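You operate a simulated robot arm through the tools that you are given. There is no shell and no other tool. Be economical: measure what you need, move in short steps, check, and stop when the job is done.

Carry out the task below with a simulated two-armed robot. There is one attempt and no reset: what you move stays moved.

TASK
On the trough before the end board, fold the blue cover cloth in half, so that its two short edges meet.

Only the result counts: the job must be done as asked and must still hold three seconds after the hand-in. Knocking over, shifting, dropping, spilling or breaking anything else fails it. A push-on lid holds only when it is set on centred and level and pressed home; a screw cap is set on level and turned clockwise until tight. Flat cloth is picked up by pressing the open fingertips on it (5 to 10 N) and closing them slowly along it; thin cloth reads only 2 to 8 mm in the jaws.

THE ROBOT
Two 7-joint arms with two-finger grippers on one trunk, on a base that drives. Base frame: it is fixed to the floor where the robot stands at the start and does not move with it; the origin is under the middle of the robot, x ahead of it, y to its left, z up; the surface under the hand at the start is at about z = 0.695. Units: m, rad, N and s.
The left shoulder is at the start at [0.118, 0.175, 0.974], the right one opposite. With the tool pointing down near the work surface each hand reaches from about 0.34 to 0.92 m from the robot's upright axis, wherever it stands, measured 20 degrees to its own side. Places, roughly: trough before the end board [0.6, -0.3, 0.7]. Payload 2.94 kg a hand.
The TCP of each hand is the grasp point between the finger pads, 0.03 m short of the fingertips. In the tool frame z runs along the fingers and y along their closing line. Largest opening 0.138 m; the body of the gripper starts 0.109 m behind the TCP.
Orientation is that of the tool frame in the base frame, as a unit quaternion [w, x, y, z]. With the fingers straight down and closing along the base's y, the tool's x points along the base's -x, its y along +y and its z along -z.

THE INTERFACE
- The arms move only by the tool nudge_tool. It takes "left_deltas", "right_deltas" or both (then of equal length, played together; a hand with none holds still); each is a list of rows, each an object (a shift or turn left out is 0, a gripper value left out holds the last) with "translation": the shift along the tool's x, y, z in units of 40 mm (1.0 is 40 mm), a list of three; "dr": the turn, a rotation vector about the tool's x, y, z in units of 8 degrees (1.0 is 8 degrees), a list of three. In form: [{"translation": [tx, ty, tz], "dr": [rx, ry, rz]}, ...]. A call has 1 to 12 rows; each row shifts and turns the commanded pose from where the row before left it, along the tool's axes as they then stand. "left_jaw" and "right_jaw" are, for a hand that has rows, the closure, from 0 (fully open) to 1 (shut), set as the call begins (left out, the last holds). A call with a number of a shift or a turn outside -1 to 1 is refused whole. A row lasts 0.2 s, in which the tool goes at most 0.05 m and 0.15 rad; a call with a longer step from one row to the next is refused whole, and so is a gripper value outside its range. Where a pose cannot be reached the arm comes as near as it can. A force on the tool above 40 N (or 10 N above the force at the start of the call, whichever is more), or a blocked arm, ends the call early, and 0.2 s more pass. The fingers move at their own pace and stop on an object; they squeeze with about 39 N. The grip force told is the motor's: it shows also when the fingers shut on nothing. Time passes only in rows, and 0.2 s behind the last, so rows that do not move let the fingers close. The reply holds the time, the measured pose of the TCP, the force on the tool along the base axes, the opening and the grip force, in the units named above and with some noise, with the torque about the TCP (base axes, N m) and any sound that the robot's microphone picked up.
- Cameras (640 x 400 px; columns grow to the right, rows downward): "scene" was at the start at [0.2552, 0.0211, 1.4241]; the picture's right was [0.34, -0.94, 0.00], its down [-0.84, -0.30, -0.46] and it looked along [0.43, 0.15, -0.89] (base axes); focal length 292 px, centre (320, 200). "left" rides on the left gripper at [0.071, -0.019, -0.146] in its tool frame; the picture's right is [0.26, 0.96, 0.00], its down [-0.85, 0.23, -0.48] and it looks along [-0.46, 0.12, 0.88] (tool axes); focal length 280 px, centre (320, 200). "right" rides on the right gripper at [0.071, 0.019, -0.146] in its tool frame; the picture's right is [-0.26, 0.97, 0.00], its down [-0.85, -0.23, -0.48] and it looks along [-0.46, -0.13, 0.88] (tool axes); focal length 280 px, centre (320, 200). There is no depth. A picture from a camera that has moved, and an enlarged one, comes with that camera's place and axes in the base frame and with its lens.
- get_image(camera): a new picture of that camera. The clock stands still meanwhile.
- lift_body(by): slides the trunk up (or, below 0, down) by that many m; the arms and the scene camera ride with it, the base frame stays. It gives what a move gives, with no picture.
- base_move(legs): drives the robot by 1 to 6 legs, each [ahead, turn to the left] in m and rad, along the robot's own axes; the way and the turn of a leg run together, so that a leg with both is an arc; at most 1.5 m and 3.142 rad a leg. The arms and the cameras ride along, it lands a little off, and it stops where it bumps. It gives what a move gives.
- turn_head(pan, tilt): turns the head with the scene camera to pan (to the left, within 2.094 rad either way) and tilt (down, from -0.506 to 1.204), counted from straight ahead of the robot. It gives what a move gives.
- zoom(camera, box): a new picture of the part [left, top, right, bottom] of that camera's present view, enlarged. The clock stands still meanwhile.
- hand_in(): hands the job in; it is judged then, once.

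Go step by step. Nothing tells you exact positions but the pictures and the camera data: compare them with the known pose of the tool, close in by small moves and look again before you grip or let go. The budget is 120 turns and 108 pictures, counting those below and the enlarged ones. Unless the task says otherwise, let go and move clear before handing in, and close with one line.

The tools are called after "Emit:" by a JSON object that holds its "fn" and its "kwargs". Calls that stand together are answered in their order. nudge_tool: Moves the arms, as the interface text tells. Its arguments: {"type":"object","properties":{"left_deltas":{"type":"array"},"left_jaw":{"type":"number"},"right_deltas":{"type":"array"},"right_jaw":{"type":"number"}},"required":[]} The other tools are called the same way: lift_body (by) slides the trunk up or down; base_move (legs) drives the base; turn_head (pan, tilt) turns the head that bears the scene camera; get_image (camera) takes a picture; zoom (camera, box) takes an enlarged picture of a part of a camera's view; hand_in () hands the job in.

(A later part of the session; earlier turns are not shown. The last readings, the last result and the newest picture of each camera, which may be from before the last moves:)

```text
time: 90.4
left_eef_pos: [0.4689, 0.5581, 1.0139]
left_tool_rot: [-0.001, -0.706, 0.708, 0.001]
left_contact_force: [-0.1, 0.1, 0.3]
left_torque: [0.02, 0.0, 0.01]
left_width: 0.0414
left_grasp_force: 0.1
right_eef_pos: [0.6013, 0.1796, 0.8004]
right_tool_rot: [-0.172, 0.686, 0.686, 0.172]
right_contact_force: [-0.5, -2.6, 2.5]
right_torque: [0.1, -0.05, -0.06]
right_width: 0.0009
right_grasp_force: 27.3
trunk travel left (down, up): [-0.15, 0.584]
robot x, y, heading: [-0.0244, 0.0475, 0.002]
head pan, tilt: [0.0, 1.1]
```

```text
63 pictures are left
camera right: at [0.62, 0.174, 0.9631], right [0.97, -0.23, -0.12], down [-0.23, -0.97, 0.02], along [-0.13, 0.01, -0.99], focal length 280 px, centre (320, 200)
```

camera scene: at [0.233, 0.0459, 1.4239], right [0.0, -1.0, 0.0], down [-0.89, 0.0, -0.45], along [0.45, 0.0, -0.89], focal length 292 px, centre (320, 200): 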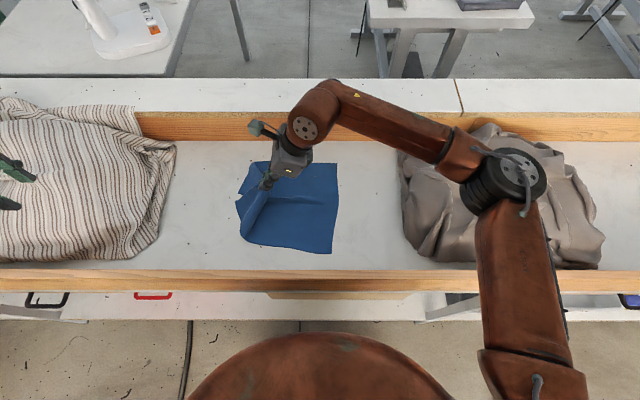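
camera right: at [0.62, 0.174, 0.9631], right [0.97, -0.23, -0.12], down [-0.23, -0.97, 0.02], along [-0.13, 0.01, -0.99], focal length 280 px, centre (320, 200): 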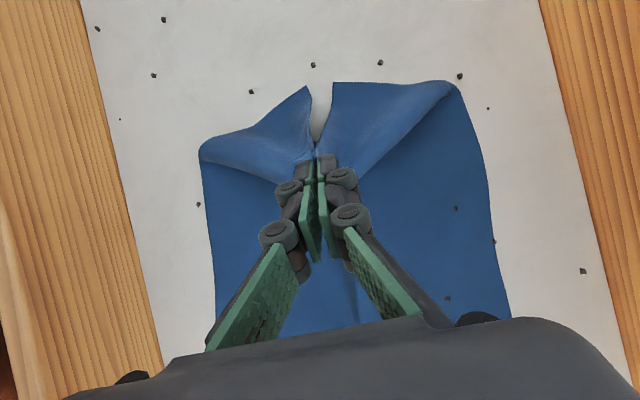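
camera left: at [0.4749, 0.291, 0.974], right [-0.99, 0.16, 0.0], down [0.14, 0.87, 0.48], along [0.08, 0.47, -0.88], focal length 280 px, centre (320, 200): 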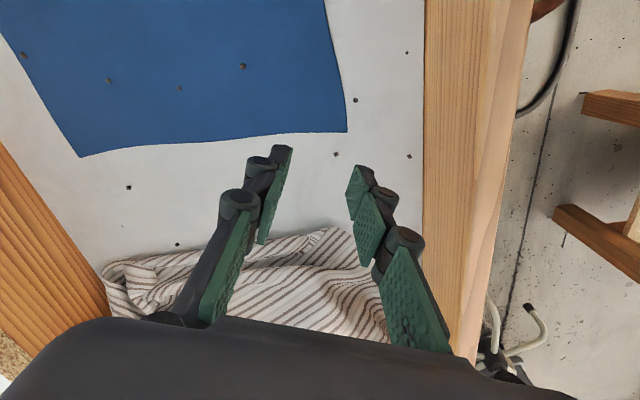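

The cloth is very limp: the edge's middle leads and both corners trail together, near (0.61, 0.28). I'll set the middle down here, release, and then carry each corner to its place, starting with A.

Emit:
{"fn": "nudge_tool", "kwargs": {"right_deltas": [{"translation": [-0.146, 0, 0.276]}, {"translation": [-0.146, 0, 0.276]}, {"translation": [-0.146, 0, 0.276]}, {"translation": [-0.1, 0, 0.19]}, {}]}}

Emit:
{"fn": "nudge_tool", "kwargs": {"right_deltas": [{}, {}, {}, {"translation": [0, 0, -0.3]}, {"translation": [0, 0, -0.6]}, {"translation": [0, 0, -0.9]}, {"translation": [0, 0, -0.9]}, {"translation": [0, 0, -0.9]}], "right_jaw": 0.7}}

Emit:
{"fn": "get_image", "kwargs": {"camera": "right"}}

Emit:
{"fn": "zoom", "kwargs": {"camera": "scene", "box": [190, 130, 382, 250]}}

```text
time: 91.6
left_eef_pos: [0.4681, 0.5569, 1.0142]
left_tool_rot: [-0.002, -0.707, 0.707, 0.001]
left_contact_force: [0.6, 0.1, 0.5]
left_torque: [0.02, -0.03, 0.01]
left_width: 0.0413
left_grasp_force: 0.0
right_eef_pos: [0.6009, 0.1819, 0.754]
right_tool_rot: [-0.172, 0.686, 0.686, 0.171]
right_contact_force: [0.7, 1.6, -0.4]
right_torque: [-0.04, 0.1, 0.03]
right_width: 0.006
right_grasp_force: 39.4
trunk travel left (down, up): [-0.15, 0.584]
robot x, y, heading: [-0.029, 0.0496, 0.001]
head pan, tilt: [0.0, 1.1]
```

```text
time: 93.4
left_eef_pos: [0.4683, 0.5575, 1.014]
left_tool_rot: [-0.001, -0.707, 0.707, 0.002]
left_contact_force: [0.4, -1.2, 0.0]
left_torque: [0.01, -0.01, -0.05]
left_width: 0.0414
left_grasp_force: 0.2
right_eef_pos: [0.5996, 0.1132, 0.8814]
right_tool_rot: [-0.172, 0.686, 0.686, 0.171]
right_contact_force: [0.5, 0.1, -0.2]
right_torque: [0.01, -0.02, -0.01]
right_width: 0.0416
right_grasp_force: 0.1
trunk travel left (down, up): [-0.15, 0.584]
robot x, y, heading: [-0.0233, 0.0435, 0.0]
head pan, tilt: [0.0, 1.1]
```

```text
62 pictures are left
camera right: at [0.6184, 0.1067, 1.0439], right [0.97, -0.23, -0.12], down [-0.23, -0.97, 0.02], along [-0.12, 0.01, -0.99], focal length 280 px, centre (320, 200)
```

right: 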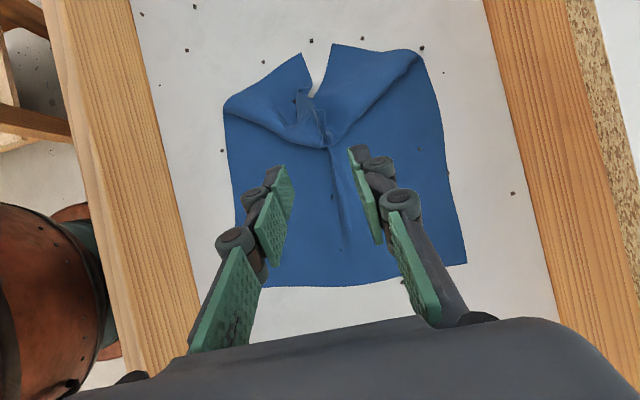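

```text
3.33 times, centred on (286, 190) of scene
camera zoom: at [0.2323, 0.0467, 1.4242], right [0.0, -1.0, 0.0], down [-0.89, 0.0, -0.45], along [0.45, 0.0, -0.89], focal length 973 px, centre (433, 233)
```

zoom: 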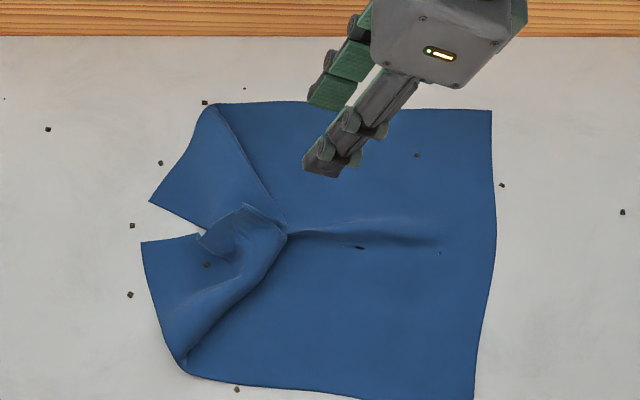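

The middle is down; corner A is at about (0.633, 0.290) and D at (0.594, 0.291), with both tips pointing +y on bare table. I'll set the hand upright and bring it over A's tip.

Emit:
{"fn": "nudge_tool", "kwargs": {"right_deltas": [{"dr": [0, -0.875, 0]}, {"dr": [0, -0.875, 0]}, {"dr": [0, -0.875, 0]}, {"dr": [0, -0.875, 0]}, {"translation": [0.5, 0.13, 0.35]}, {"translation": [0.5, 0.13, 0.35]}, {"translation": [0.5, 0.13, 0.35]}, {"translation": [0.5, 0.13, 0.35]}, {"translation": [0.5, 0.13, 0.35]}, {"translation": [0.5, 0.13, 0.35]}, {"translation": [0.5, 0.13, 0.35]}, {"translation": [0.47, 0.13, 0.35]}], "right_jaw": 0.76}}

Emit:
{"fn": "nudge_tool", "kwargs": {"right_deltas": [{"translation": [0, 0, 0.25]}, {"translation": [0, 0, 0.25]}, {}]}}

Emit:
{"fn": "get_image", "kwargs": {"camera": "right"}}

```text
time: 96.0
left_eef_pos: [0.4688, 0.5602, 1.0127]
left_tool_rot: [-0.001, -0.707, 0.707, 0.0]
left_contact_force: [0.6, 0.9, 0.0]
left_torque: [-0.01, -0.01, 0.0]
left_width: 0.0413
left_grasp_force: 0.2
right_eef_pos: [0.6431, 0.2727, 0.7694]
right_tool_rot: [0.0, 0.707, 0.708, 0.0]
right_contact_force: [-0.5, -0.1, 0.7]
right_torque: [-0.02, 0.01, 0.01]
right_width: 0.033
right_grasp_force: 0.1
trunk travel left (down, up): [-0.15, 0.584]
robot x, y, heading: [-0.0259, 0.0424, 0.006]
head pan, tilt: [0.0, 1.1]
```

```text
time: 96.8
left_eef_pos: [0.4689, 0.5577, 1.0138]
left_tool_rot: [-0.003, -0.706, 0.708, 0.001]
left_contact_force: [0.2, -0.7, -0.4]
left_torque: [0.01, 0.0, 0.02]
left_width: 0.0413
left_grasp_force: 0.1
right_eef_pos: [0.6422, 0.2729, 0.7478]
right_tool_rot: [0.0, 0.707, 0.707, -0.001]
right_contact_force: [-0.6, 0.5, 0.3]
right_torque: [0.0, -0.01, 0.04]
right_width: 0.033
right_grasp_force: 0.1
trunk travel left (down, up): [-0.15, 0.584]
robot x, y, heading: [-0.025, 0.0497, 0.002]
head pan, tilt: [0.0, 1.1]
```

```text
60 pictures are left
camera right: at [0.6614, 0.3434, 0.8951], right [0.97, -0.26, 0.0], down [-0.23, -0.85, 0.48], along [-0.12, -0.46, -0.88], focal length 280 px, centre (320, 200)
```

right: 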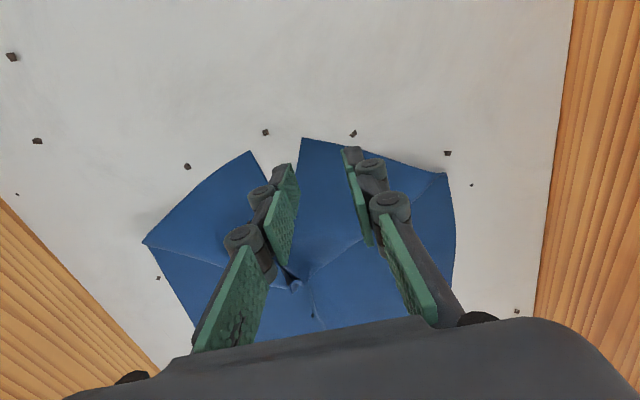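

Emit:
{"fn": "nudge_tool", "kwargs": {"right_deltas": [{"translation": [0, 0, 0.25]}, {"translation": [0, 0, 0.15]}, {"translation": [0, 0, 0.1]}, {"translation": [0, 0, 0.07]}, {}]}}

```text
time: 98.0
left_eef_pos: [0.4689, 0.5593, 1.0142]
left_tool_rot: [-0.001, -0.706, 0.708, 0.001]
left_contact_force: [0.3, 0.5, 0.3]
left_torque: [-0.02, -0.01, -0.02]
left_width: 0.0415
left_grasp_force: 0.0
right_eef_pos: [0.6423, 0.2723, 0.7267]
right_tool_rot: [0.001, 0.707, 0.707, -0.001]
right_contact_force: [0.4, -0.1, 2.5]
right_torque: [0.02, -0.04, -0.03]
right_width: 0.0331
right_grasp_force: 0.0
trunk travel left (down, up): [-0.15, 0.584]
robot x, y, heading: [-0.0298, 0.0442, 0.005]
head pan, tilt: [0.0, 1.1]
```

Emit:
{"fn": "nudge_tool", "kwargs": {"right_deltas": [{"translation": [0, 0, 0.08]}, {}]}}

Emit:
{"fn": "nudge_tool", "kwargs": {"right_deltas": [{}, {}], "right_jaw": 0.86}}

Emit:
{"fn": "nudge_tool", "kwargs": {"right_deltas": [{}, {}], "right_jaw": 0.94}}

Emit:
{"fn": "nudge_tool", "kwargs": {"right_deltas": [{}, {}, {}], "right_jaw": 1.0}}

Emit:
{"fn": "get_image", "kwargs": {"camera": "right"}}

```text
time: 98.6
left_eef_pos: [0.4682, 0.5578, 1.0152]
left_tool_rot: [-0.001, -0.707, 0.707, 0.0]
left_contact_force: [-1.0, 0.2, 0.2]
left_torque: [-0.01, -0.01, -0.01]
left_width: 0.0413
left_grasp_force: 0.2
right_eef_pos: [0.6418, 0.272, 0.726]
right_tool_rot: [0.0, 0.706, 0.708, 0.001]
right_contact_force: [2.6, 0.2, 19.4]
right_torque: [-0.1, -0.21, 0.02]
right_width: 0.0339
right_grasp_force: 0.5
trunk travel left (down, up): [-0.15, 0.584]
robot x, y, heading: [-0.0271, 0.048, 0.002]
head pan, tilt: [0.0, 1.1]
```

```text
time: 99.2
left_eef_pos: [0.467, 0.5587, 1.0151]
left_tool_rot: [-0.001, -0.707, 0.708, -0.001]
left_contact_force: [0.2, 0.6, 0.2]
left_torque: [0.02, 0.02, 0.01]
left_width: 0.0414
left_grasp_force: 0.1
right_eef_pos: [0.6424, 0.2714, 0.7257]
right_tool_rot: [0.0, 0.707, 0.707, 0.0]
right_contact_force: [0.1, 0.5, 21.6]
right_torque: [-0.12, -0.1, 0.0]
right_width: 0.0176
right_grasp_force: 0.0
trunk travel left (down, up): [-0.15, 0.584]
robot x, y, heading: [-0.027, 0.0489, 0.006]
head pan, tilt: [0.0, 1.1]
```

```text
time: 99.8
left_eef_pos: [0.4675, 0.5577, 1.0151]
left_tool_rot: [-0.001, -0.707, 0.707, 0.0]
left_contact_force: [0.6, 0.2, 0.4]
left_torque: [0.01, 0.03, 0.02]
left_width: 0.0412
left_grasp_force: 0.1
right_eef_pos: [0.6412, 0.2722, 0.7241]
right_tool_rot: [0.0, 0.707, 0.707, 0.001]
right_contact_force: [1.0, -0.1, 18.6]
right_torque: [-0.11, -0.11, -0.03]
right_width: 0.0085
right_grasp_force: 0.2
trunk travel left (down, up): [-0.15, 0.584]
robot x, y, heading: [-0.0244, 0.0483, -0.0]
head pan, tilt: [0.0, 1.1]
```

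```text
time: 100.6
left_eef_pos: [0.4678, 0.5575, 1.0149]
left_tool_rot: [-0.001, -0.706, 0.708, 0.001]
left_contact_force: [-0.5, -0.4, -0.3]
left_torque: [-0.03, -0.01, 0.02]
left_width: 0.0413
left_grasp_force: 0.0
right_eef_pos: [0.6433, 0.2721, 0.723]
right_tool_rot: [0.001, 0.707, 0.707, -0.001]
right_contact_force: [2.9, 0.0, 22.4]
right_torque: [-0.1, -0.67, 0.03]
right_width: 0.0064
right_grasp_force: 38.6
trunk travel left (down, up): [-0.15, 0.584]
robot x, y, heading: [-0.0263, 0.0498, -0.002]
head pan, tilt: [0.0, 1.1]
```

```text
59 pictures are left
camera right: at [0.6608, 0.3425, 0.8703], right [0.96, -0.26, 0.0], down [-0.23, -0.85, 0.48], along [-0.12, -0.46, -0.88], focal length 280 px, centre (320, 200)
```

right: 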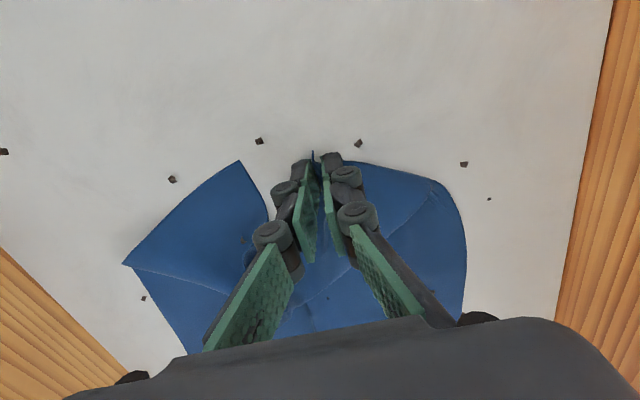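

Corner A is held at 6.4 mm. I'll carry it in an arc to corner B.

Emit:
{"fn": "nudge_tool", "kwargs": {"right_deltas": [{"translation": [0, 0, -0.375]}, {"translation": [-0.2, 0.16, -0.55]}, {"translation": [-0.45, 0.16, -0.55], "dr": [0, 0.5, 0]}, {"translation": [-0.567, 0.16, -0.491], "dr": [0, 0.5, 0]}, {"translation": [-0.602, 0.16, -0.388], "dr": [0, 0.5, 0]}, {"translation": [-0.643, 0.16, -0.341], "dr": [0, 0.5, 0]}, {"translation": [-0.659, 0.17, -0.241], "dr": [0, 0.5, 0]}, {"translation": [-0.675, 0.17, -0.192], "dr": [0, 0.5, 0]}, {"translation": [-0.721, 0.17, -0.102], "dr": [0, 0.5, 0]}, {"translation": [-0.783, 0.17, -0.02], "dr": [0, 0.5, 0]}, {"translation": [-0.768, 0.17, 0.05]}, {"translation": [-0.594, 0.17, 0.1]}]}}

Emit:
{"fn": "get_image", "kwargs": {"camera": "right"}}

Emit:
{"fn": "zoom", "kwargs": {"camera": "scene", "box": [190, 130, 382, 250]}}

```text
time: 103.2
left_eef_pos: [0.4687, 0.5575, 1.0155]
left_tool_rot: [-0.001, -0.706, 0.708, 0.001]
left_contact_force: [-0.1, 0.1, -0.7]
left_torque: [0.07, 0.0, 0.0]
left_width: 0.0414
left_grasp_force: 0.1
right_eef_pos: [0.7158, 0.0121, 0.7645]
right_tool_rot: [-0.194, 0.681, 0.679, 0.195]
right_contact_force: [-0.9, 0.2, -0.4]
right_torque: [0.0, 0.05, 0.04]
right_width: 0.0039
right_grasp_force: 39.4
trunk travel left (down, up): [-0.15, 0.584]
robot x, y, heading: [-0.0284, 0.0483, 0.005]
head pan, tilt: [0.0, 1.1]
```

```text
58 pictures are left
camera right: at [0.7345, -0.0051, 0.9262], right [0.96, -0.22, -0.14], down [-0.23, -0.97, -0.05], along [-0.13, 0.08, -0.99], focal length 280 px, centre (320, 200)
```

right: 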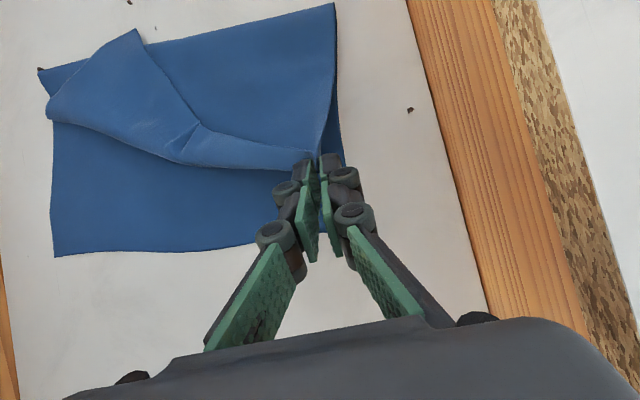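

```text
3.33 times, centred on (286, 190) of scene
camera zoom: at [0.2331, 0.0463, 1.4239], right [0.0, -1.0, 0.0], down [-0.89, 0.0, -0.45], along [0.45, 0.0, -0.89], focal length 973 px, centre (433, 233)
```

zoom: 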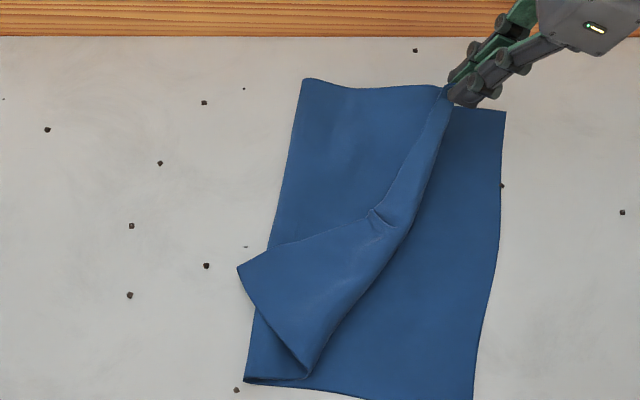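

That fold worked nicely; corner A is almost over B. I'll lower it, release and look.

Emit:
{"fn": "nudge_tool", "kwargs": {"right_deltas": [{"translation": [-0.34, 0.03, 0.26]}, {"translation": [-0.34, 0.03, 0.26]}, {}]}}

Emit:
{"fn": "nudge_tool", "kwargs": {"right_deltas": [{}, {}, {"translation": [0, 0, -0.4]}, {"translation": [0, 0, -0.7]}, {"translation": [0, 0, -0.9]}, {"translation": [0, 0, -0.9]}], "right_jaw": 0.8}}

Emit:
{"fn": "zoom", "kwargs": {"camera": "scene", "box": [190, 130, 382, 250]}}

Emit:
{"fn": "get_image", "kwargs": {"camera": "right"}}

```text
time: 104.0
left_eef_pos: [0.4693, 0.5591, 1.0125]
left_tool_rot: [-0.003, -0.706, 0.708, 0.001]
left_contact_force: [0.7, -0.4, 0.2]
left_torque: [-0.02, -0.02, 0.01]
left_width: 0.0415
left_grasp_force: 0.0
right_eef_pos: [0.7174, 0.0008, 0.7315]
right_tool_rot: [-0.195, 0.679, 0.68, 0.195]
right_contact_force: [0.1, -1.3, 1.9]
right_torque: [0.0, -0.02, -0.02]
right_width: 0.0005
right_grasp_force: 32.2
trunk travel left (down, up): [-0.15, 0.584]
robot x, y, heading: [-0.0236, 0.044, 0.002]
head pan, tilt: [0.0, 1.1]
```

```text
time: 105.4
left_eef_pos: [0.4699, 0.5578, 1.0146]
left_tool_rot: [-0.001, -0.706, 0.708, 0.0]
left_contact_force: [0.2, 0.3, -0.9]
left_torque: [0.02, -0.02, 0.02]
left_width: 0.0412
left_grasp_force: 0.1
right_eef_pos: [0.7169, -0.0612, 0.8318]
right_tool_rot: [-0.195, 0.68, 0.68, 0.195]
right_contact_force: [0.2, -0.8, 0.0]
right_torque: [-0.02, -0.04, 0.02]
right_width: 0.0275
right_grasp_force: 0.2
trunk travel left (down, up): [-0.15, 0.584]
robot x, y, heading: [-0.024, 0.0469, -0.001]
head pan, tilt: [0.0, 1.1]
```

```text
3.33 times, centred on (286, 190) of scene
camera zoom: at [0.2322, 0.0466, 1.4242], right [0.0, -1.0, 0.0], down [-0.89, 0.0, -0.45], along [0.45, 0.0, -0.89], focal length 973 px, centre (433, 233)
```

zoom: 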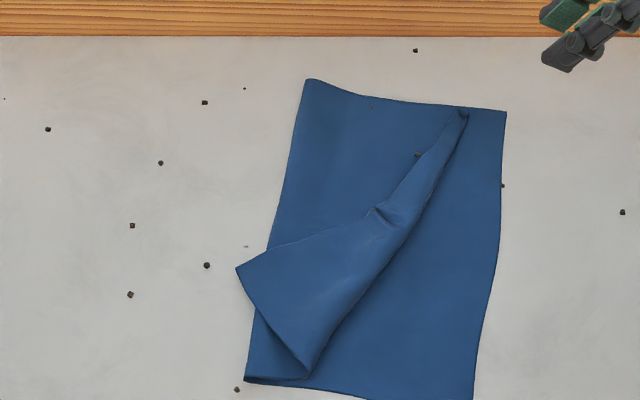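

```text
55 pictures are left
camera right: at [0.7362, -0.078, 0.9929], right [0.96, -0.22, -0.14], down [-0.23, -0.97, -0.05], along [-0.12, 0.08, -0.99], focal length 280 px, centre (320, 200)
```

right: 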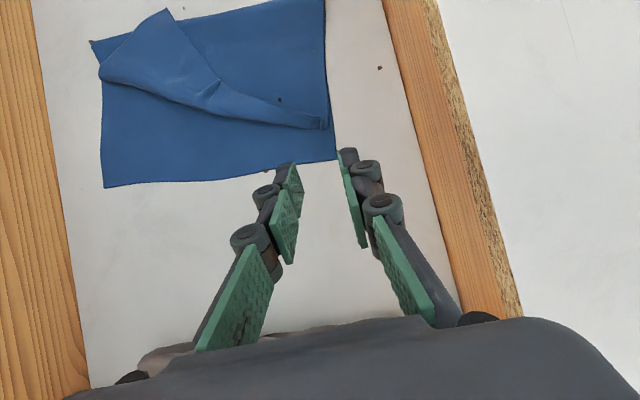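

A now rests near B. D's tip is at about (0.569, 0.209), sticking out over bare table, and I'll fetch it next.

Emit:
{"fn": "nudge_tool", "kwargs": {"right_deltas": [{"translation": [0, 0, -0.5], "dr": [0, -1, 0]}, {"dr": [0, -1, 0]}, {"dr": [0, -1, 0]}, {"dr": [0, -1, 0]}, {"translation": [0.816, -0.475, 0.2]}, {"translation": [0.816, -0.475, 0.2]}, {"translation": [0.816, -0.475, 0.2]}, {"translation": [0.816, -0.475, 0.2]}, {"translation": [0.816, -0.475, 0.2]}, {"translation": [0.816, -0.475, 0.2]}, {"translation": [0.816, -0.475, 0.2]}, {"translation": [0.816, -0.475, 0.2]}]}}

Emit:
{"fn": "get_image", "kwargs": {"camera": "right"}}

```text
time: 108.0
left_eef_pos: [0.4695, 0.5593, 1.0137]
left_tool_rot: [-0.002, -0.706, 0.708, 0.0]
left_contact_force: [-0.4, -0.2, -0.6]
left_torque: [-0.01, 0.03, 0.0]
left_width: 0.0415
left_grasp_force: 0.0
right_eef_pos: [0.5643, 0.1913, 0.784]
right_tool_rot: [0.001, 0.707, 0.707, -0.001]
right_contact_force: [0.0, -0.9, -0.2]
right_torque: [-0.02, -0.01, -0.01]
right_width: 0.0277
right_grasp_force: 0.0
trunk travel left (down, up): [-0.15, 0.584]
robot x, y, heading: [-0.0286, 0.0463, 0.002]
head pan, tilt: [0.0, 1.1]
```

```text
54 pictures are left
camera right: at [0.5835, 0.2632, 0.9307], right [0.96, -0.26, 0.0], down [-0.23, -0.85, 0.48], along [-0.13, -0.46, -0.88], focal length 280 px, centre (320, 200)
```

right: 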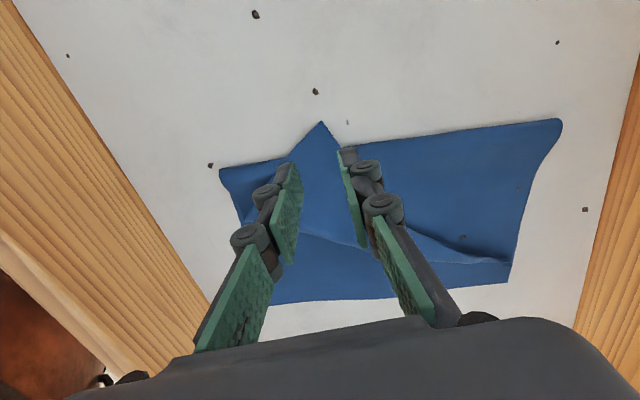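

Emit:
{"fn": "nudge_tool", "kwargs": {"right_deltas": [{"translation": [0.2, 0.07, 0.4]}, {"translation": [0, 0, 0.4]}, {"translation": [0, 0, 0.3]}, {"translation": [0, 0, 0.2]}, {"translation": [0, 0, 0.12]}, {"translation": [0, 0, 0.06]}, {}], "right_jaw": 0.78}}

Emit:
{"fn": "get_image", "kwargs": {"camera": "right"}}

```text
time: 109.6
left_eef_pos: [0.4673, 0.5578, 1.0151]
left_tool_rot: [-0.002, -0.706, 0.708, 0.0]
left_contact_force: [-0.4, -0.1, -0.2]
left_torque: [0.02, 0.02, -0.04]
left_width: 0.0414
left_grasp_force: 0.1
right_eef_pos: [0.5685, 0.1982, 0.726]
right_tool_rot: [0.0, 0.707, 0.707, -0.001]
right_contact_force: [-1.0, -1.6, 15.7]
right_torque: [-0.16, 0.4, 0.01]
right_width: 0.0307
right_grasp_force: 0.0
trunk travel left (down, up): [-0.15, 0.584]
robot x, y, heading: [-0.0286, 0.0504, 0.007]
head pan, tilt: [0.0, 1.1]
```

```text
53 pictures are left
camera right: at [0.5864, 0.2688, 0.8729], right [0.97, -0.26, 0.0], down [-0.23, -0.85, 0.48], along [-0.12, -0.46, -0.88], focal length 280 px, centre (320, 200)
```

right: 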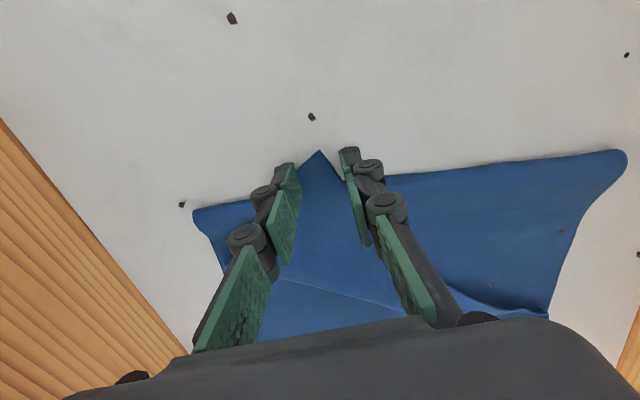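

Emit:
{"fn": "nudge_tool", "kwargs": {"right_deltas": [{"translation": [0, 0, -0.2]}, {"translation": [0.15, 0, 0]}, {"translation": [0, 0, 0.1]}, {"translation": [0, 0, 0.05]}, {}]}}

```text
time: 110.8
left_eef_pos: [0.4692, 0.5587, 1.0132]
left_tool_rot: [0.002, 0.707, -0.707, -0.001]
left_contact_force: [-0.1, 0.5, 0.0]
left_torque: [0.0, 0.0, -0.01]
left_width: 0.0413
left_grasp_force: 0.0
right_eef_pos: [0.568, 0.2039, 0.7266]
right_tool_rot: [0.001, 0.707, 0.707, -0.001]
right_contact_force: [-0.6, 0.5, 3.2]
right_torque: [-0.06, 0.08, 0.0]
right_width: 0.0303
right_grasp_force: 0.1
trunk travel left (down, up): [-0.15, 0.584]
robot x, y, heading: [-0.0285, 0.048, 0.002]
head pan, tilt: [0.0, 1.1]
```

Emit:
{"fn": "nudge_tool", "kwargs": {"right_deltas": [{"translation": [0, 0, 0.03]}, {}], "right_jaw": 0.86}}

Emit:
{"fn": "nudge_tool", "kwargs": {"right_deltas": [{}, {}], "right_jaw": 0.94}}

Emit:
{"fn": "nudge_tool", "kwargs": {"right_deltas": [{}, {}, {}], "right_jaw": 1.0}}

Emit:
{"fn": "nudge_tool", "kwargs": {"right_deltas": [{"translation": [0, 0, -0.4]}, {"translation": [0, 0, -0.4]}]}}

Emit:
{"fn": "get_image", "kwargs": {"camera": "right"}}

Emit:
{"fn": "zoom", "kwargs": {"camera": "scene", "box": [190, 130, 382, 250]}}

```text
time: 111.4
left_eef_pos: [0.469, 0.5573, 1.0151]
left_tool_rot: [-0.002, -0.707, 0.708, 0.001]
left_contact_force: [0.9, -0.5, 0.4]
left_torque: [-0.03, -0.02, 0.0]
left_width: 0.0416
left_grasp_force: 0.1
right_eef_pos: [0.5682, 0.2042, 0.7252]
right_tool_rot: [-0.001, 0.707, 0.707, -0.001]
right_contact_force: [0.3, -0.5, 5.0]
right_torque: [-0.09, 0.06, -0.03]
right_width: 0.0185
right_grasp_force: 0.0
trunk travel left (down, up): [-0.15, 0.584]
robot x, y, heading: [-0.025, 0.046, 0.005]
head pan, tilt: [0.0, 1.1]
```

```text
time: 112.0
left_eef_pos: [0.4683, 0.5583, 1.0137]
left_tool_rot: [-0.002, -0.706, 0.708, 0.0]
left_contact_force: [-0.1, 0.6, 0.2]
left_torque: [-0.05, 0.04, -0.02]
left_width: 0.0412
left_grasp_force: 0.1
right_eef_pos: [0.5679, 0.2035, 0.725]
right_tool_rot: [0.0, 0.707, 0.707, -0.001]
right_contact_force: [1.2, 0.6, 1.8]
right_torque: [0.0, -0.01, -0.01]
right_width: 0.0081
right_grasp_force: 0.1
trunk travel left (down, up): [-0.15, 0.584]
robot x, y, heading: [-0.0263, 0.0491, 0.005]
head pan, tilt: [0.0, 1.1]
```

```text
time: 112.8
left_eef_pos: [0.4676, 0.5587, 1.0145]
left_tool_rot: [-0.003, -0.706, 0.708, 0.001]
left_contact_force: [0.6, 0.2, -0.3]
left_torque: [0.01, -0.01, 0.01]
left_width: 0.0413
left_grasp_force: 0.1
right_eef_pos: [0.5686, 0.2043, 0.7251]
right_tool_rot: [0.001, 0.707, 0.708, 0.0]
right_contact_force: [0.3, -0.5, 1.2]
right_torque: [0.01, -0.02, 0.02]
right_width: 0.0042
right_grasp_force: 30.3
trunk travel left (down, up): [-0.15, 0.584]
robot x, y, heading: [-0.026, 0.0464, 0.003]
head pan, tilt: [0.0, 1.1]
```

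```text
time: 113.4
left_eef_pos: [0.4699, 0.5577, 1.0142]
left_tool_rot: [-0.002, -0.706, 0.708, 0.0]
left_contact_force: [0.0, -0.7, -0.5]
left_torque: [0.0, -0.01, -0.01]
left_width: 0.0414
left_grasp_force: 0.1
right_eef_pos: [0.5686, 0.2035, 0.7575]
right_tool_rot: [0.0, 0.707, 0.707, -0.001]
right_contact_force: [0.2, -0.2, -1.1]
right_torque: [-0.02, -0.03, 0.0]
right_width: 0.0053
right_grasp_force: 32.1
trunk travel left (down, up): [-0.15, 0.584]
robot x, y, heading: [-0.0278, 0.0442, -0.0]
head pan, tilt: [0.0, 1.1]
```

```text
52 pictures are left
camera right: at [0.5866, 0.275, 0.9043], right [0.97, -0.26, 0.0], down [-0.23, -0.85, 0.48], along [-0.13, -0.46, -0.88], focal length 280 px, centre (320, 200)
```

right: 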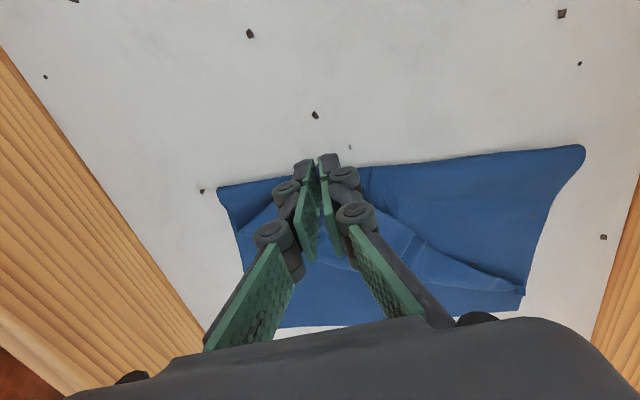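

```text
3.33 times, centred on (286, 190) of scene
camera zoom: at [0.2327, 0.0475, 1.4241], right [0.0, -1.0, 0.0], down [-0.89, 0.0, -0.45], along [0.45, 0.0, -0.89], focal length 973 px, centre (433, 233)
```

zoom: 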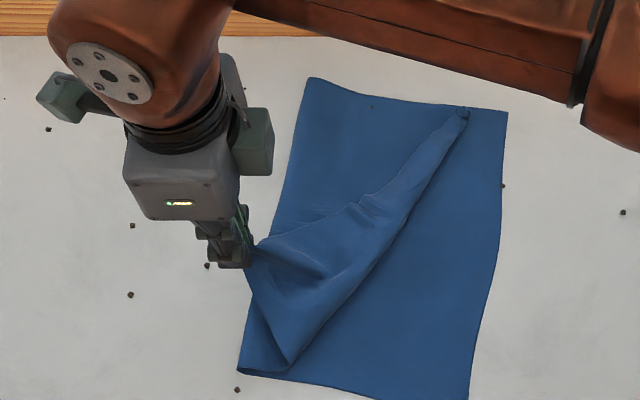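

Only the D tip is held. I'll carry it in an arc to C.

Emit:
{"fn": "nudge_tool", "kwargs": {"right_deltas": [{"translation": [-0.125, -0.1, -0.5]}, {"translation": [-0.3, -0.2, -0.55], "dr": [0, 0.5, 0]}, {"translation": [-0.371, -0.25, -0.427], "dr": [0, 0.5, 0]}, {"translation": [-0.435, -0.275, -0.314], "dr": [0, 0.5, 0]}, {"translation": [-0.517, -0.3, -0.212], "dr": [0, 0.5, 0]}, {"translation": [-0.529, -0.3, -0.152], "dr": [0, 0.5, 0]}, {"translation": [-0.569, -0.3, -0.047], "dr": [0, 0.5, 0]}, {"translation": [-0.645, -0.3, 0.096], "dr": [0, 0.5, 0]}, {"translation": [-0.653, -0.3, 0.163], "dr": [0, 0.5, 0]}, {"translation": [-0.51, -0.2, 0.155]}]}}

Emit:
{"fn": "get_image", "kwargs": {"camera": "scene"}}

Emit:
{"fn": "get_image", "kwargs": {"camera": "right"}}

```text
time: 115.6
left_eef_pos: [0.4682, 0.5577, 1.0143]
left_tool_rot: [0.0, -0.707, 0.708, 0.001]
left_contact_force: [-0.3, -0.2, -0.5]
left_torque: [-0.03, -0.01, 0.02]
left_width: 0.0413
left_grasp_force: 0.0
right_eef_pos: [0.4674, 0.0289, 0.777]
right_tool_rot: [-0.195, 0.68, 0.679, 0.195]
right_contact_force: [-0.2, 0.6, -0.7]
right_torque: [0.0, 0.01, 0.03]
right_width: 0.0056
right_grasp_force: 32.2
trunk travel left (down, up): [-0.15, 0.584]
robot x, y, heading: [-0.0274, 0.0477, 0.004]
head pan, tilt: [0.0, 1.1]
```

```text
50 pictures are left
camera scene: at [0.2328, 0.0465, 1.424], right [0.0, -1.0, 0.0], down [-0.89, 0.0, -0.45], along [0.45, 0.0, -0.89], focal length 292 px, centre (320, 200)
```

scene: 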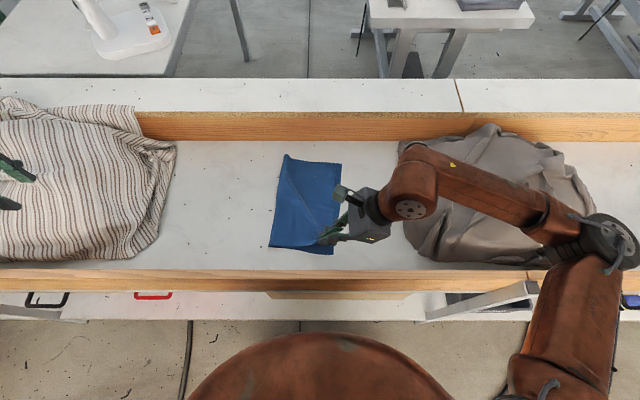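

```text
49 pictures are left
camera right: at [0.4861, 0.0117, 0.938], right [0.97, -0.22, -0.14], down [-0.23, -0.97, -0.05], along [-0.12, 0.08, -0.99], focal length 280 px, centre (320, 200)
```

right: 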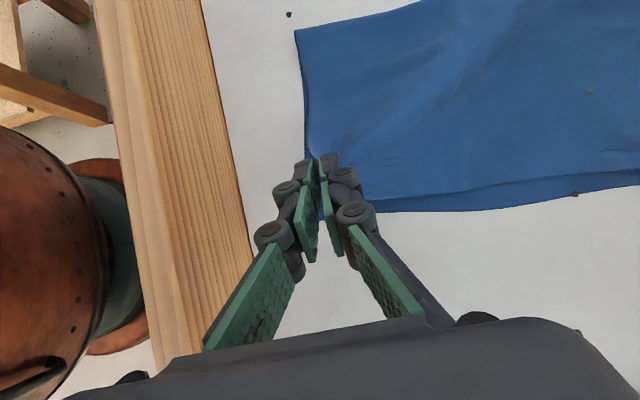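

Nearly there; the top edge is about 1 cm short of the bottom one. I'll pull it slightly further, lower, release and back off.

Emit:
{"fn": "nudge_tool", "kwargs": {"right_deltas": [{"translation": [-0.282, -0.067, 0.247]}, {"translation": [-0.282, -0.067, 0.247]}, {"translation": [-0.282, -0.067, 0.247]}, {}]}}

Emit:
{"fn": "nudge_tool", "kwargs": {"right_deltas": [{}, {}, {"translation": [0, 0, -0.4]}, {"translation": [0, 0, -0.7]}, {"translation": [0, 0, -0.9]}, {"translation": [0, 0, -0.9]}, {"translation": [0, 0, -0.9]}], "right_jaw": 0.8}}

Emit:
{"fn": "get_image", "kwargs": {"camera": "right"}}

Emit:
{"fn": "zoom", "kwargs": {"camera": "scene", "box": [222, 140, 382, 240]}}

Emit:
{"fn": "get_image", "kwargs": {"camera": "scene"}}

```text
time: 116.6
left_eef_pos: [0.4694, 0.5578, 1.0136]
left_tool_rot: [-0.002, -0.707, 0.707, 0.001]
left_contact_force: [0.7, 0.0, -0.1]
left_torque: [-0.02, 0.03, 0.0]
left_width: 0.0415
left_grasp_force: 0.0
right_eef_pos: [0.4579, 0.0162, 0.7326]
right_tool_rot: [-0.195, 0.68, 0.68, 0.195]
right_contact_force: [-0.5, 1.4, -0.5]
right_torque: [-0.07, -0.02, 0.04]
right_width: 0.0052
right_grasp_force: 41.4
trunk travel left (down, up): [-0.15, 0.584]
robot x, y, heading: [-0.0257, 0.0471, 0.002]
head pan, tilt: [0.0, 1.1]
```

```text
time: 118.2
left_eef_pos: [0.4681, 0.5579, 1.0144]
left_tool_rot: [-0.002, -0.706, 0.708, 0.001]
left_contact_force: [0.3, 0.9, -0.2]
left_torque: [0.0, -0.03, -0.01]
left_width: 0.0415
left_grasp_force: 0.0
right_eef_pos: [0.4585, -0.0644, 0.8613]
right_tool_rot: [-0.196, 0.679, 0.68, 0.195]
right_contact_force: [0.7, -1.1, -0.8]
right_torque: [-0.03, -0.03, 0.03]
right_width: 0.0274
right_grasp_force: 0.0
trunk travel left (down, up): [-0.15, 0.584]
robot x, y, heading: [-0.0251, 0.0464, 0.004]
head pan, tilt: [0.0, 1.1]
```

```text
48 pictures are left
camera right: at [0.478, -0.081, 1.0237], right [0.97, -0.22, -0.14], down [-0.23, -0.97, -0.05], along [-0.12, 0.08, -0.99], focal length 280 px, centre (320, 200)
```

right: 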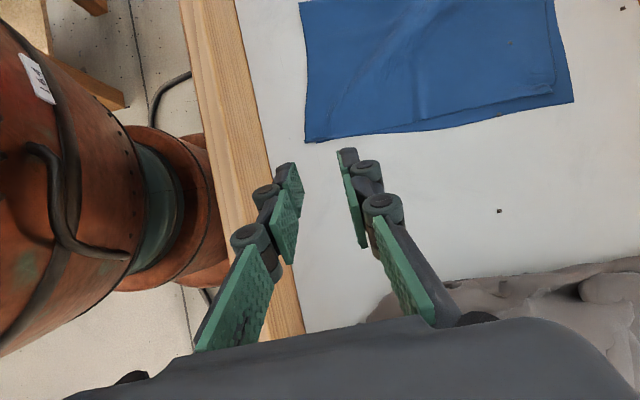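

```text
4.00 times, centred on (302, 190) of scene
camera zoom: at [0.2323, 0.0465, 1.4241], right [0.0, -1.0, 0.0], down [-0.89, 0.0, -0.45], along [0.45, 0.0, -0.89], focal length 1168 px, centre (392, 240)
```

zoom: 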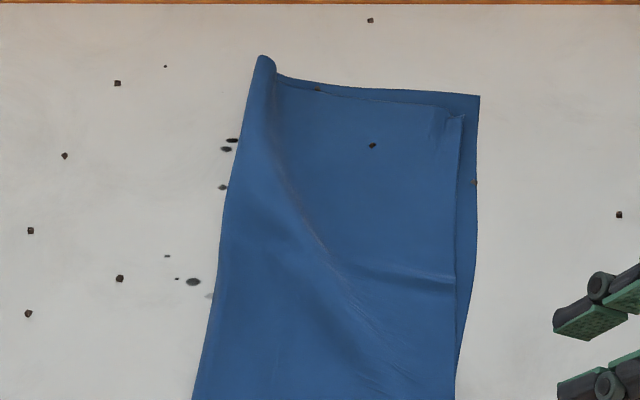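

```text
46 pictures are left
camera scene: at [0.2323, 0.0465, 1.4241], right [0.0, -1.0, 0.0], down [-0.89, 0.0, -0.45], along [0.45, 0.0, -0.89], focal length 292 px, centre (320, 200)
```

scene: 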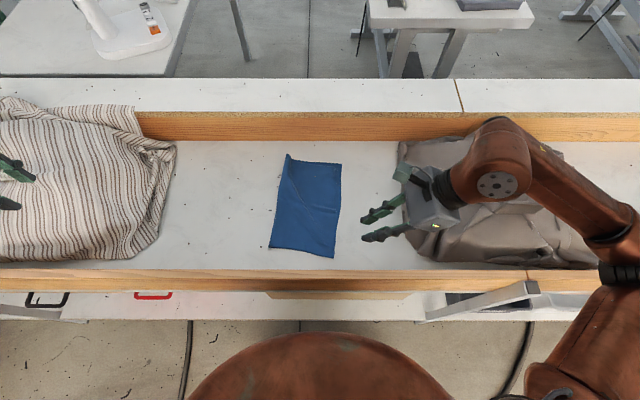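

The fold is nearly done. D seems to meet C, and A sits about 1.5–2 cm inside B. I'll take a closer look at both ends.

Emit:
{"fn": "zoom", "kwargs": {"camera": "scene", "box": [256, 205, 352, 265]}}

Emit:
{"fn": "zoom", "kwargs": {"camera": "scene", "box": [272, 145, 368, 205]}}

```text
6.67 times, centred on (304, 235) of scene
camera zoom: at [0.2323, 0.0465, 1.4241], right [0.0, -1.0, 0.0], down [-0.89, 0.0, -0.45], along [0.45, 0.0, -0.89], focal length 1947 px, centre (427, -33)
```

zoom: 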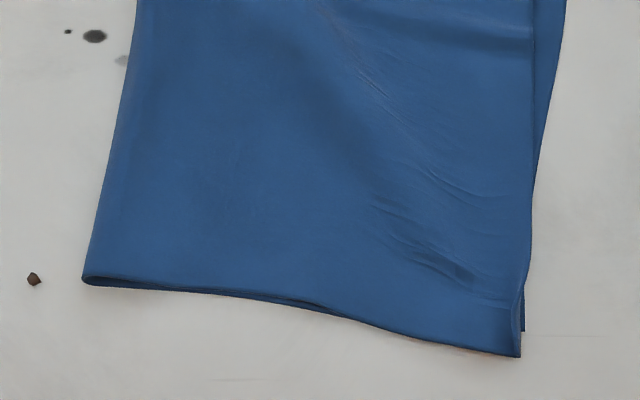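

```text
6.67 times, centred on (320, 175) of scene
camera zoom: at [0.2323, 0.0465, 1.4241], right [0.0, -1.0, 0.0], down [-0.89, 0.0, -0.45], along [0.45, 0.0, -0.89], focal length 1947 px, centre (320, 367)
```

zoom: 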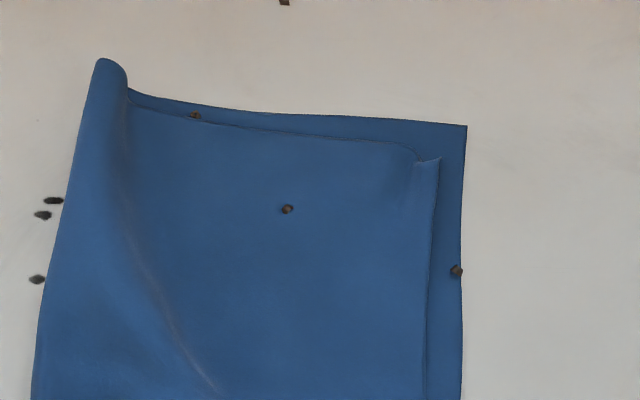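

D slightly overshoots C, by about 1 cm in x, and A is about 2 cm short of B. I'll do one small correction by lifting A's top layer lightly and shifting it toward B.

Emit:
{"fn": "nudge_tool", "kwargs": {"right_deltas": [{"translation": [0, 0, -0.5], "dr": [0, -1, 0]}, {"dr": [0, -1, 0]}, {"dr": [0, -1, 0]}, {"dr": [0, -1, 0]}, {"translation": [0.226, 0.7, 0.28]}, {"translation": [0.226, 0.7, 0.28]}, {"translation": [0.226, 0.7, 0.28]}, {"translation": [0.226, 0.7, 0.28]}, {"translation": [0.226, 0.7, 0.28]}, {"translation": [0.226, 0.7, 0.28]}, {"translation": [0.226, 0.7, 0.28]}, {"translation": [0.226, 0.7, 0.28]}]}}

Emit:
{"fn": "get_image", "kwargs": {"camera": "right"}}

```text
time: 120.8
left_eef_pos: [0.4689, 0.5589, 1.0132]
left_tool_rot: [-0.002, -0.706, 0.708, 0.001]
left_contact_force: [-0.2, -0.4, -0.7]
left_torque: [-0.03, 0.0, 0.02]
left_width: 0.0411
left_grasp_force: 0.1
right_eef_pos: [0.6824, -0.0022, 0.7872]
right_tool_rot: [0.0, 0.707, 0.707, -0.001]
right_contact_force: [0.3, -0.4, -0.4]
right_torque: [-0.04, 0.01, -0.04]
right_width: 0.0275
right_grasp_force: 0.1
trunk travel left (down, up): [-0.15, 0.584]
robot x, y, heading: [-0.0274, 0.0475, 0.004]
head pan, tilt: [0.0, 1.1]
```

```text
43 pictures are left
camera right: at [0.7021, 0.069, 0.9343], right [0.97, -0.26, 0.0], down [-0.23, -0.85, 0.48], along [-0.13, -0.46, -0.88], focal length 280 px, centre (320, 200)
```

right: 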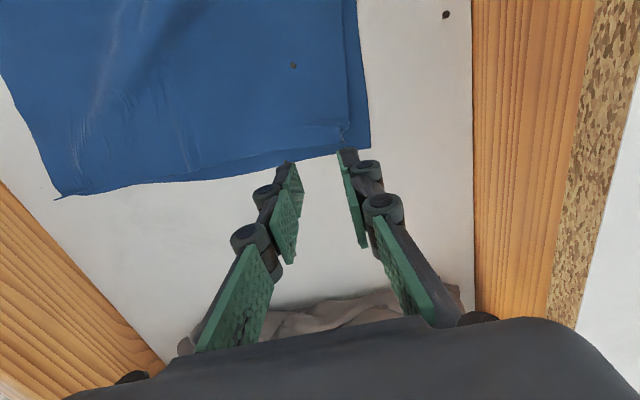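

Emit:
{"fn": "nudge_tool", "kwargs": {"right_deltas": [{"translation": [0.35, 0, 0.3]}, {"translation": [0, 0, 0.4]}, {"translation": [0, 0, 0.35]}, {"translation": [0, 0, 0.25]}, {"translation": [0, 0, 0.12]}, {"translation": [0, 0, 0.04]}, {}], "right_jaw": 0.78}}

```text
time: 122.4
left_eef_pos: [0.4685, 0.5582, 1.0128]
left_tool_rot: [-0.002, -0.706, 0.708, 0.001]
left_contact_force: [-0.3, -0.6, -1.2]
left_torque: [-0.03, 0.02, 0.0]
left_width: 0.0415
left_grasp_force: 0.2
right_eef_pos: [0.683, 0.011, 0.7298]
right_tool_rot: [0.0, 0.707, 0.707, 0.0]
right_contact_force: [0.3, 1.0, 0.2]
right_torque: [0.0, -0.02, -0.03]
right_width: 0.0306
right_grasp_force: 0.0
trunk travel left (down, up): [-0.15, 0.584]
robot x, y, heading: [-0.0256, 0.049, 0.002]
head pan, tilt: [0.0, 1.1]
```

Emit:
{"fn": "nudge_tool", "kwargs": {"right_deltas": [{"translation": [0, 0, 0.06]}, {}]}}

```text
time: 123.0
left_eef_pos: [0.4701, 0.5583, 1.0127]
left_tool_rot: [-0.002, -0.707, 0.708, 0.001]
left_contact_force: [-0.4, -0.3, -0.5]
left_torque: [-0.03, -0.04, 0.04]
left_width: 0.0415
left_grasp_force: 0.1
right_eef_pos: [0.6822, 0.0126, 0.7273]
right_tool_rot: [0.0, 0.707, 0.707, 0.0]
right_contact_force: [-0.8, -0.6, 0.2]
right_torque: [0.01, 0.02, 0.0]
right_width: 0.0301
right_grasp_force: 0.1
trunk travel left (down, up): [-0.15, 0.584]
robot x, y, heading: [-0.0242, 0.0443, -0.001]
head pan, tilt: [0.0, 1.1]
```

Emit:
{"fn": "nudge_tool", "kwargs": {"right_deltas": [{"translation": [0, 0, 0.04]}, {}]}}

```text
time: 123.6
left_eef_pos: [0.4683, 0.5585, 1.0138]
left_tool_rot: [-0.002, -0.707, 0.708, 0.001]
left_contact_force: [-0.7, -0.1, 0.6]
left_torque: [0.01, -0.01, 0.0]
left_width: 0.0415
left_grasp_force: 0.1
right_eef_pos: [0.6828, 0.0116, 0.7266]
right_tool_rot: [-0.001, 0.706, 0.708, 0.001]
right_contact_force: [-0.6, -0.3, 3.3]
right_torque: [-0.04, 0.01, -0.02]
right_width: 0.0304
right_grasp_force: 0.1
trunk travel left (down, up): [-0.15, 0.584]
robot x, y, heading: [-0.0252, 0.049, -0.001]
head pan, tilt: [0.0, 1.1]
```

Emit:
{"fn": "nudge_tool", "kwargs": {"right_deltas": [{}, {}], "right_jaw": 0.88}}

Emit:
{"fn": "nudge_tool", "kwargs": {"right_deltas": [{}, {}, {}, {}], "right_jaw": 1.0}}

Emit:
{"fn": "nudge_tool", "kwargs": {"right_deltas": [{"translation": [0, 0, -0.3]}, {}]}}

Emit:
{"fn": "get_image", "kwargs": {"camera": "right"}}

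Emit:
{"fn": "zoom", "kwargs": {"camera": "scene", "box": [272, 145, 368, 205]}}

```text
time: 124.2
left_eef_pos: [0.4683, 0.5589, 1.0146]
left_tool_rot: [-0.001, -0.706, 0.708, 0.001]
left_contact_force: [-0.6, -0.7, -0.7]
left_torque: [0.0, 0.04, 0.01]
left_width: 0.0417
left_grasp_force: 0.1
right_eef_pos: [0.6831, 0.012, 0.7257]
right_tool_rot: [0.001, 0.707, 0.707, -0.001]
right_contact_force: [-0.9, -0.3, 2.7]
right_torque: [-0.02, 0.0, -0.01]
right_width: 0.0158
right_grasp_force: 0.1
trunk travel left (down, up): [-0.15, 0.584]
robot x, y, heading: [-0.0281, 0.0499, 0.001]
head pan, tilt: [0.0, 1.1]
```

```text
time: 125.2
left_eef_pos: [0.4688, 0.5582, 1.0149]
left_tool_rot: [-0.002, -0.706, 0.708, 0.001]
left_contact_force: [0.2, -0.4, -0.2]
left_torque: [0.0, 0.02, 0.03]
left_width: 0.0413
left_grasp_force: 0.1
right_eef_pos: [0.6824, 0.012, 0.726]
right_tool_rot: [0.0, 0.707, 0.707, 0.0]
right_contact_force: [0.1, -1.4, 3.7]
right_torque: [0.05, -0.08, -0.01]
right_width: 0.0016
right_grasp_force: 28.9
trunk travel left (down, up): [-0.15, 0.584]
robot x, y, heading: [-0.0248, 0.0483, -0.002]
head pan, tilt: [0.0, 1.1]
```

```text
time: 125.8
left_eef_pos: [0.4694, 0.559, 1.0137]
left_tool_rot: [-0.002, -0.707, 0.707, 0.001]
left_contact_force: [-1.1, -0.6, 0.0]
left_torque: [-0.04, 0.0, -0.01]
left_width: 0.0417
left_grasp_force: 0.1
right_eef_pos: [0.6823, 0.012, 0.7374]
right_tool_rot: [0.001, 0.707, 0.707, -0.001]
right_contact_force: [-0.3, -0.4, 0.2]
right_torque: [-0.02, -0.04, 0.02]
right_width: 0.0026
right_grasp_force: 27.6
trunk travel left (down, up): [-0.15, 0.584]
robot x, y, heading: [-0.0248, 0.0482, 0.003]
head pan, tilt: [0.0, 1.1]
```

```text
42 pictures are left
camera right: at [0.7021, 0.0828, 0.8843], right [0.96, -0.26, 0.0], down [-0.23, -0.85, 0.48], along [-0.13, -0.46, -0.88], focal length 280 px, centre (320, 200)
```

right: 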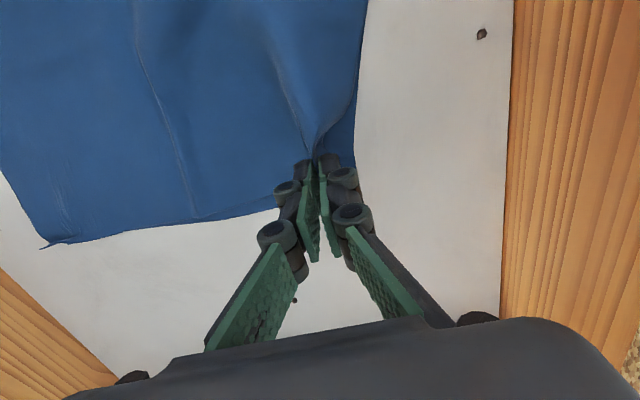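

```text
6.67 times, centred on (320, 175) of scene
camera zoom: at [0.2332, 0.0472, 1.4239], right [0.0, -1.0, 0.0], down [-0.89, 0.0, -0.45], along [0.45, 0.0, -0.89], focal length 1947 px, centre (320, 367)
```

zoom: 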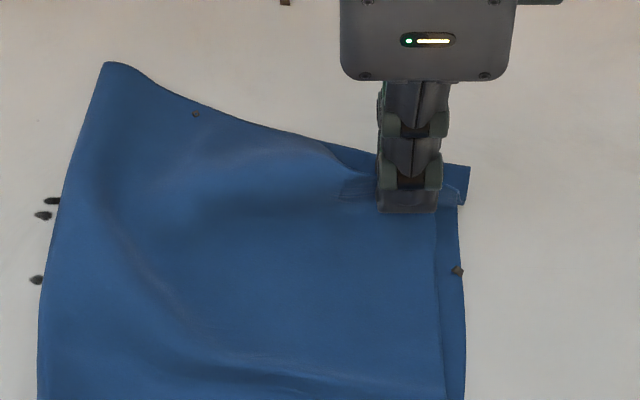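

Emit:
{"fn": "nudge_tool", "kwargs": {"right_deltas": [{"translation": [0, 0, -0.4]}, {"translation": [0, 0, -0.4]}, {}]}}

Emit:
{"fn": "get_image", "kwargs": {"camera": "right"}}

Emit:
{"fn": "zoom", "kwargs": {"camera": "scene", "box": [272, 145, 368, 205]}}

```text
time: 126.6
left_eef_pos: [0.4688, 0.5581, 1.0144]
left_tool_rot: [-0.002, -0.707, 0.708, 0.001]
left_contact_force: [-0.5, -0.3, 0.2]
left_torque: [0.0, -0.01, 0.01]
left_width: 0.0413
left_grasp_force: 0.0
right_eef_pos: [0.6817, 0.0124, 0.7709]
right_tool_rot: [0.0, 0.707, 0.707, 0.0]
right_contact_force: [0.2, 0.6, 1.0]
right_torque: [-0.01, 0.0, 0.0]
right_width: 0.0048
right_grasp_force: 30.2
trunk travel left (down, up): [-0.15, 0.584]
robot x, y, heading: [-0.0262, 0.0435, -0.001]
head pan, tilt: [0.0, 1.1]
```

```text
40 pictures are left
camera right: at [0.7018, 0.0831, 0.9169], right [0.96, -0.26, 0.0], down [-0.23, -0.85, 0.48], along [-0.13, -0.46, -0.88], focal length 280 px, centre (320, 200)
```

right: 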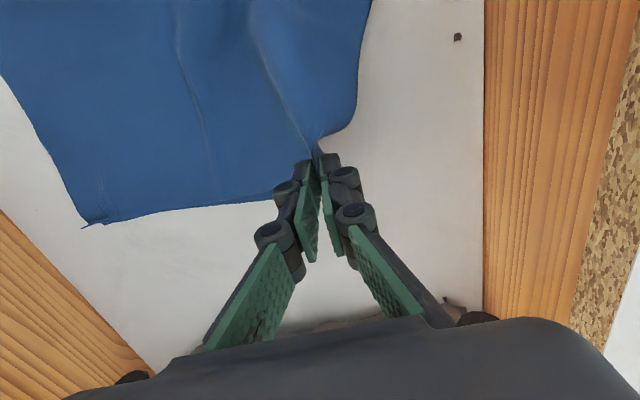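

```text
6.67 times, centred on (320, 175) of scene
camera zoom: at [0.233, 0.0472, 1.424], right [0.0, -1.0, 0.0], down [-0.89, 0.0, -0.45], along [0.45, 0.0, -0.89], focal length 1947 px, centre (320, 367)
```

zoom: 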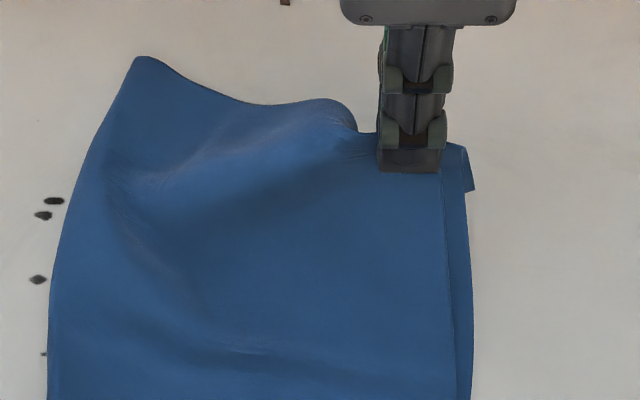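

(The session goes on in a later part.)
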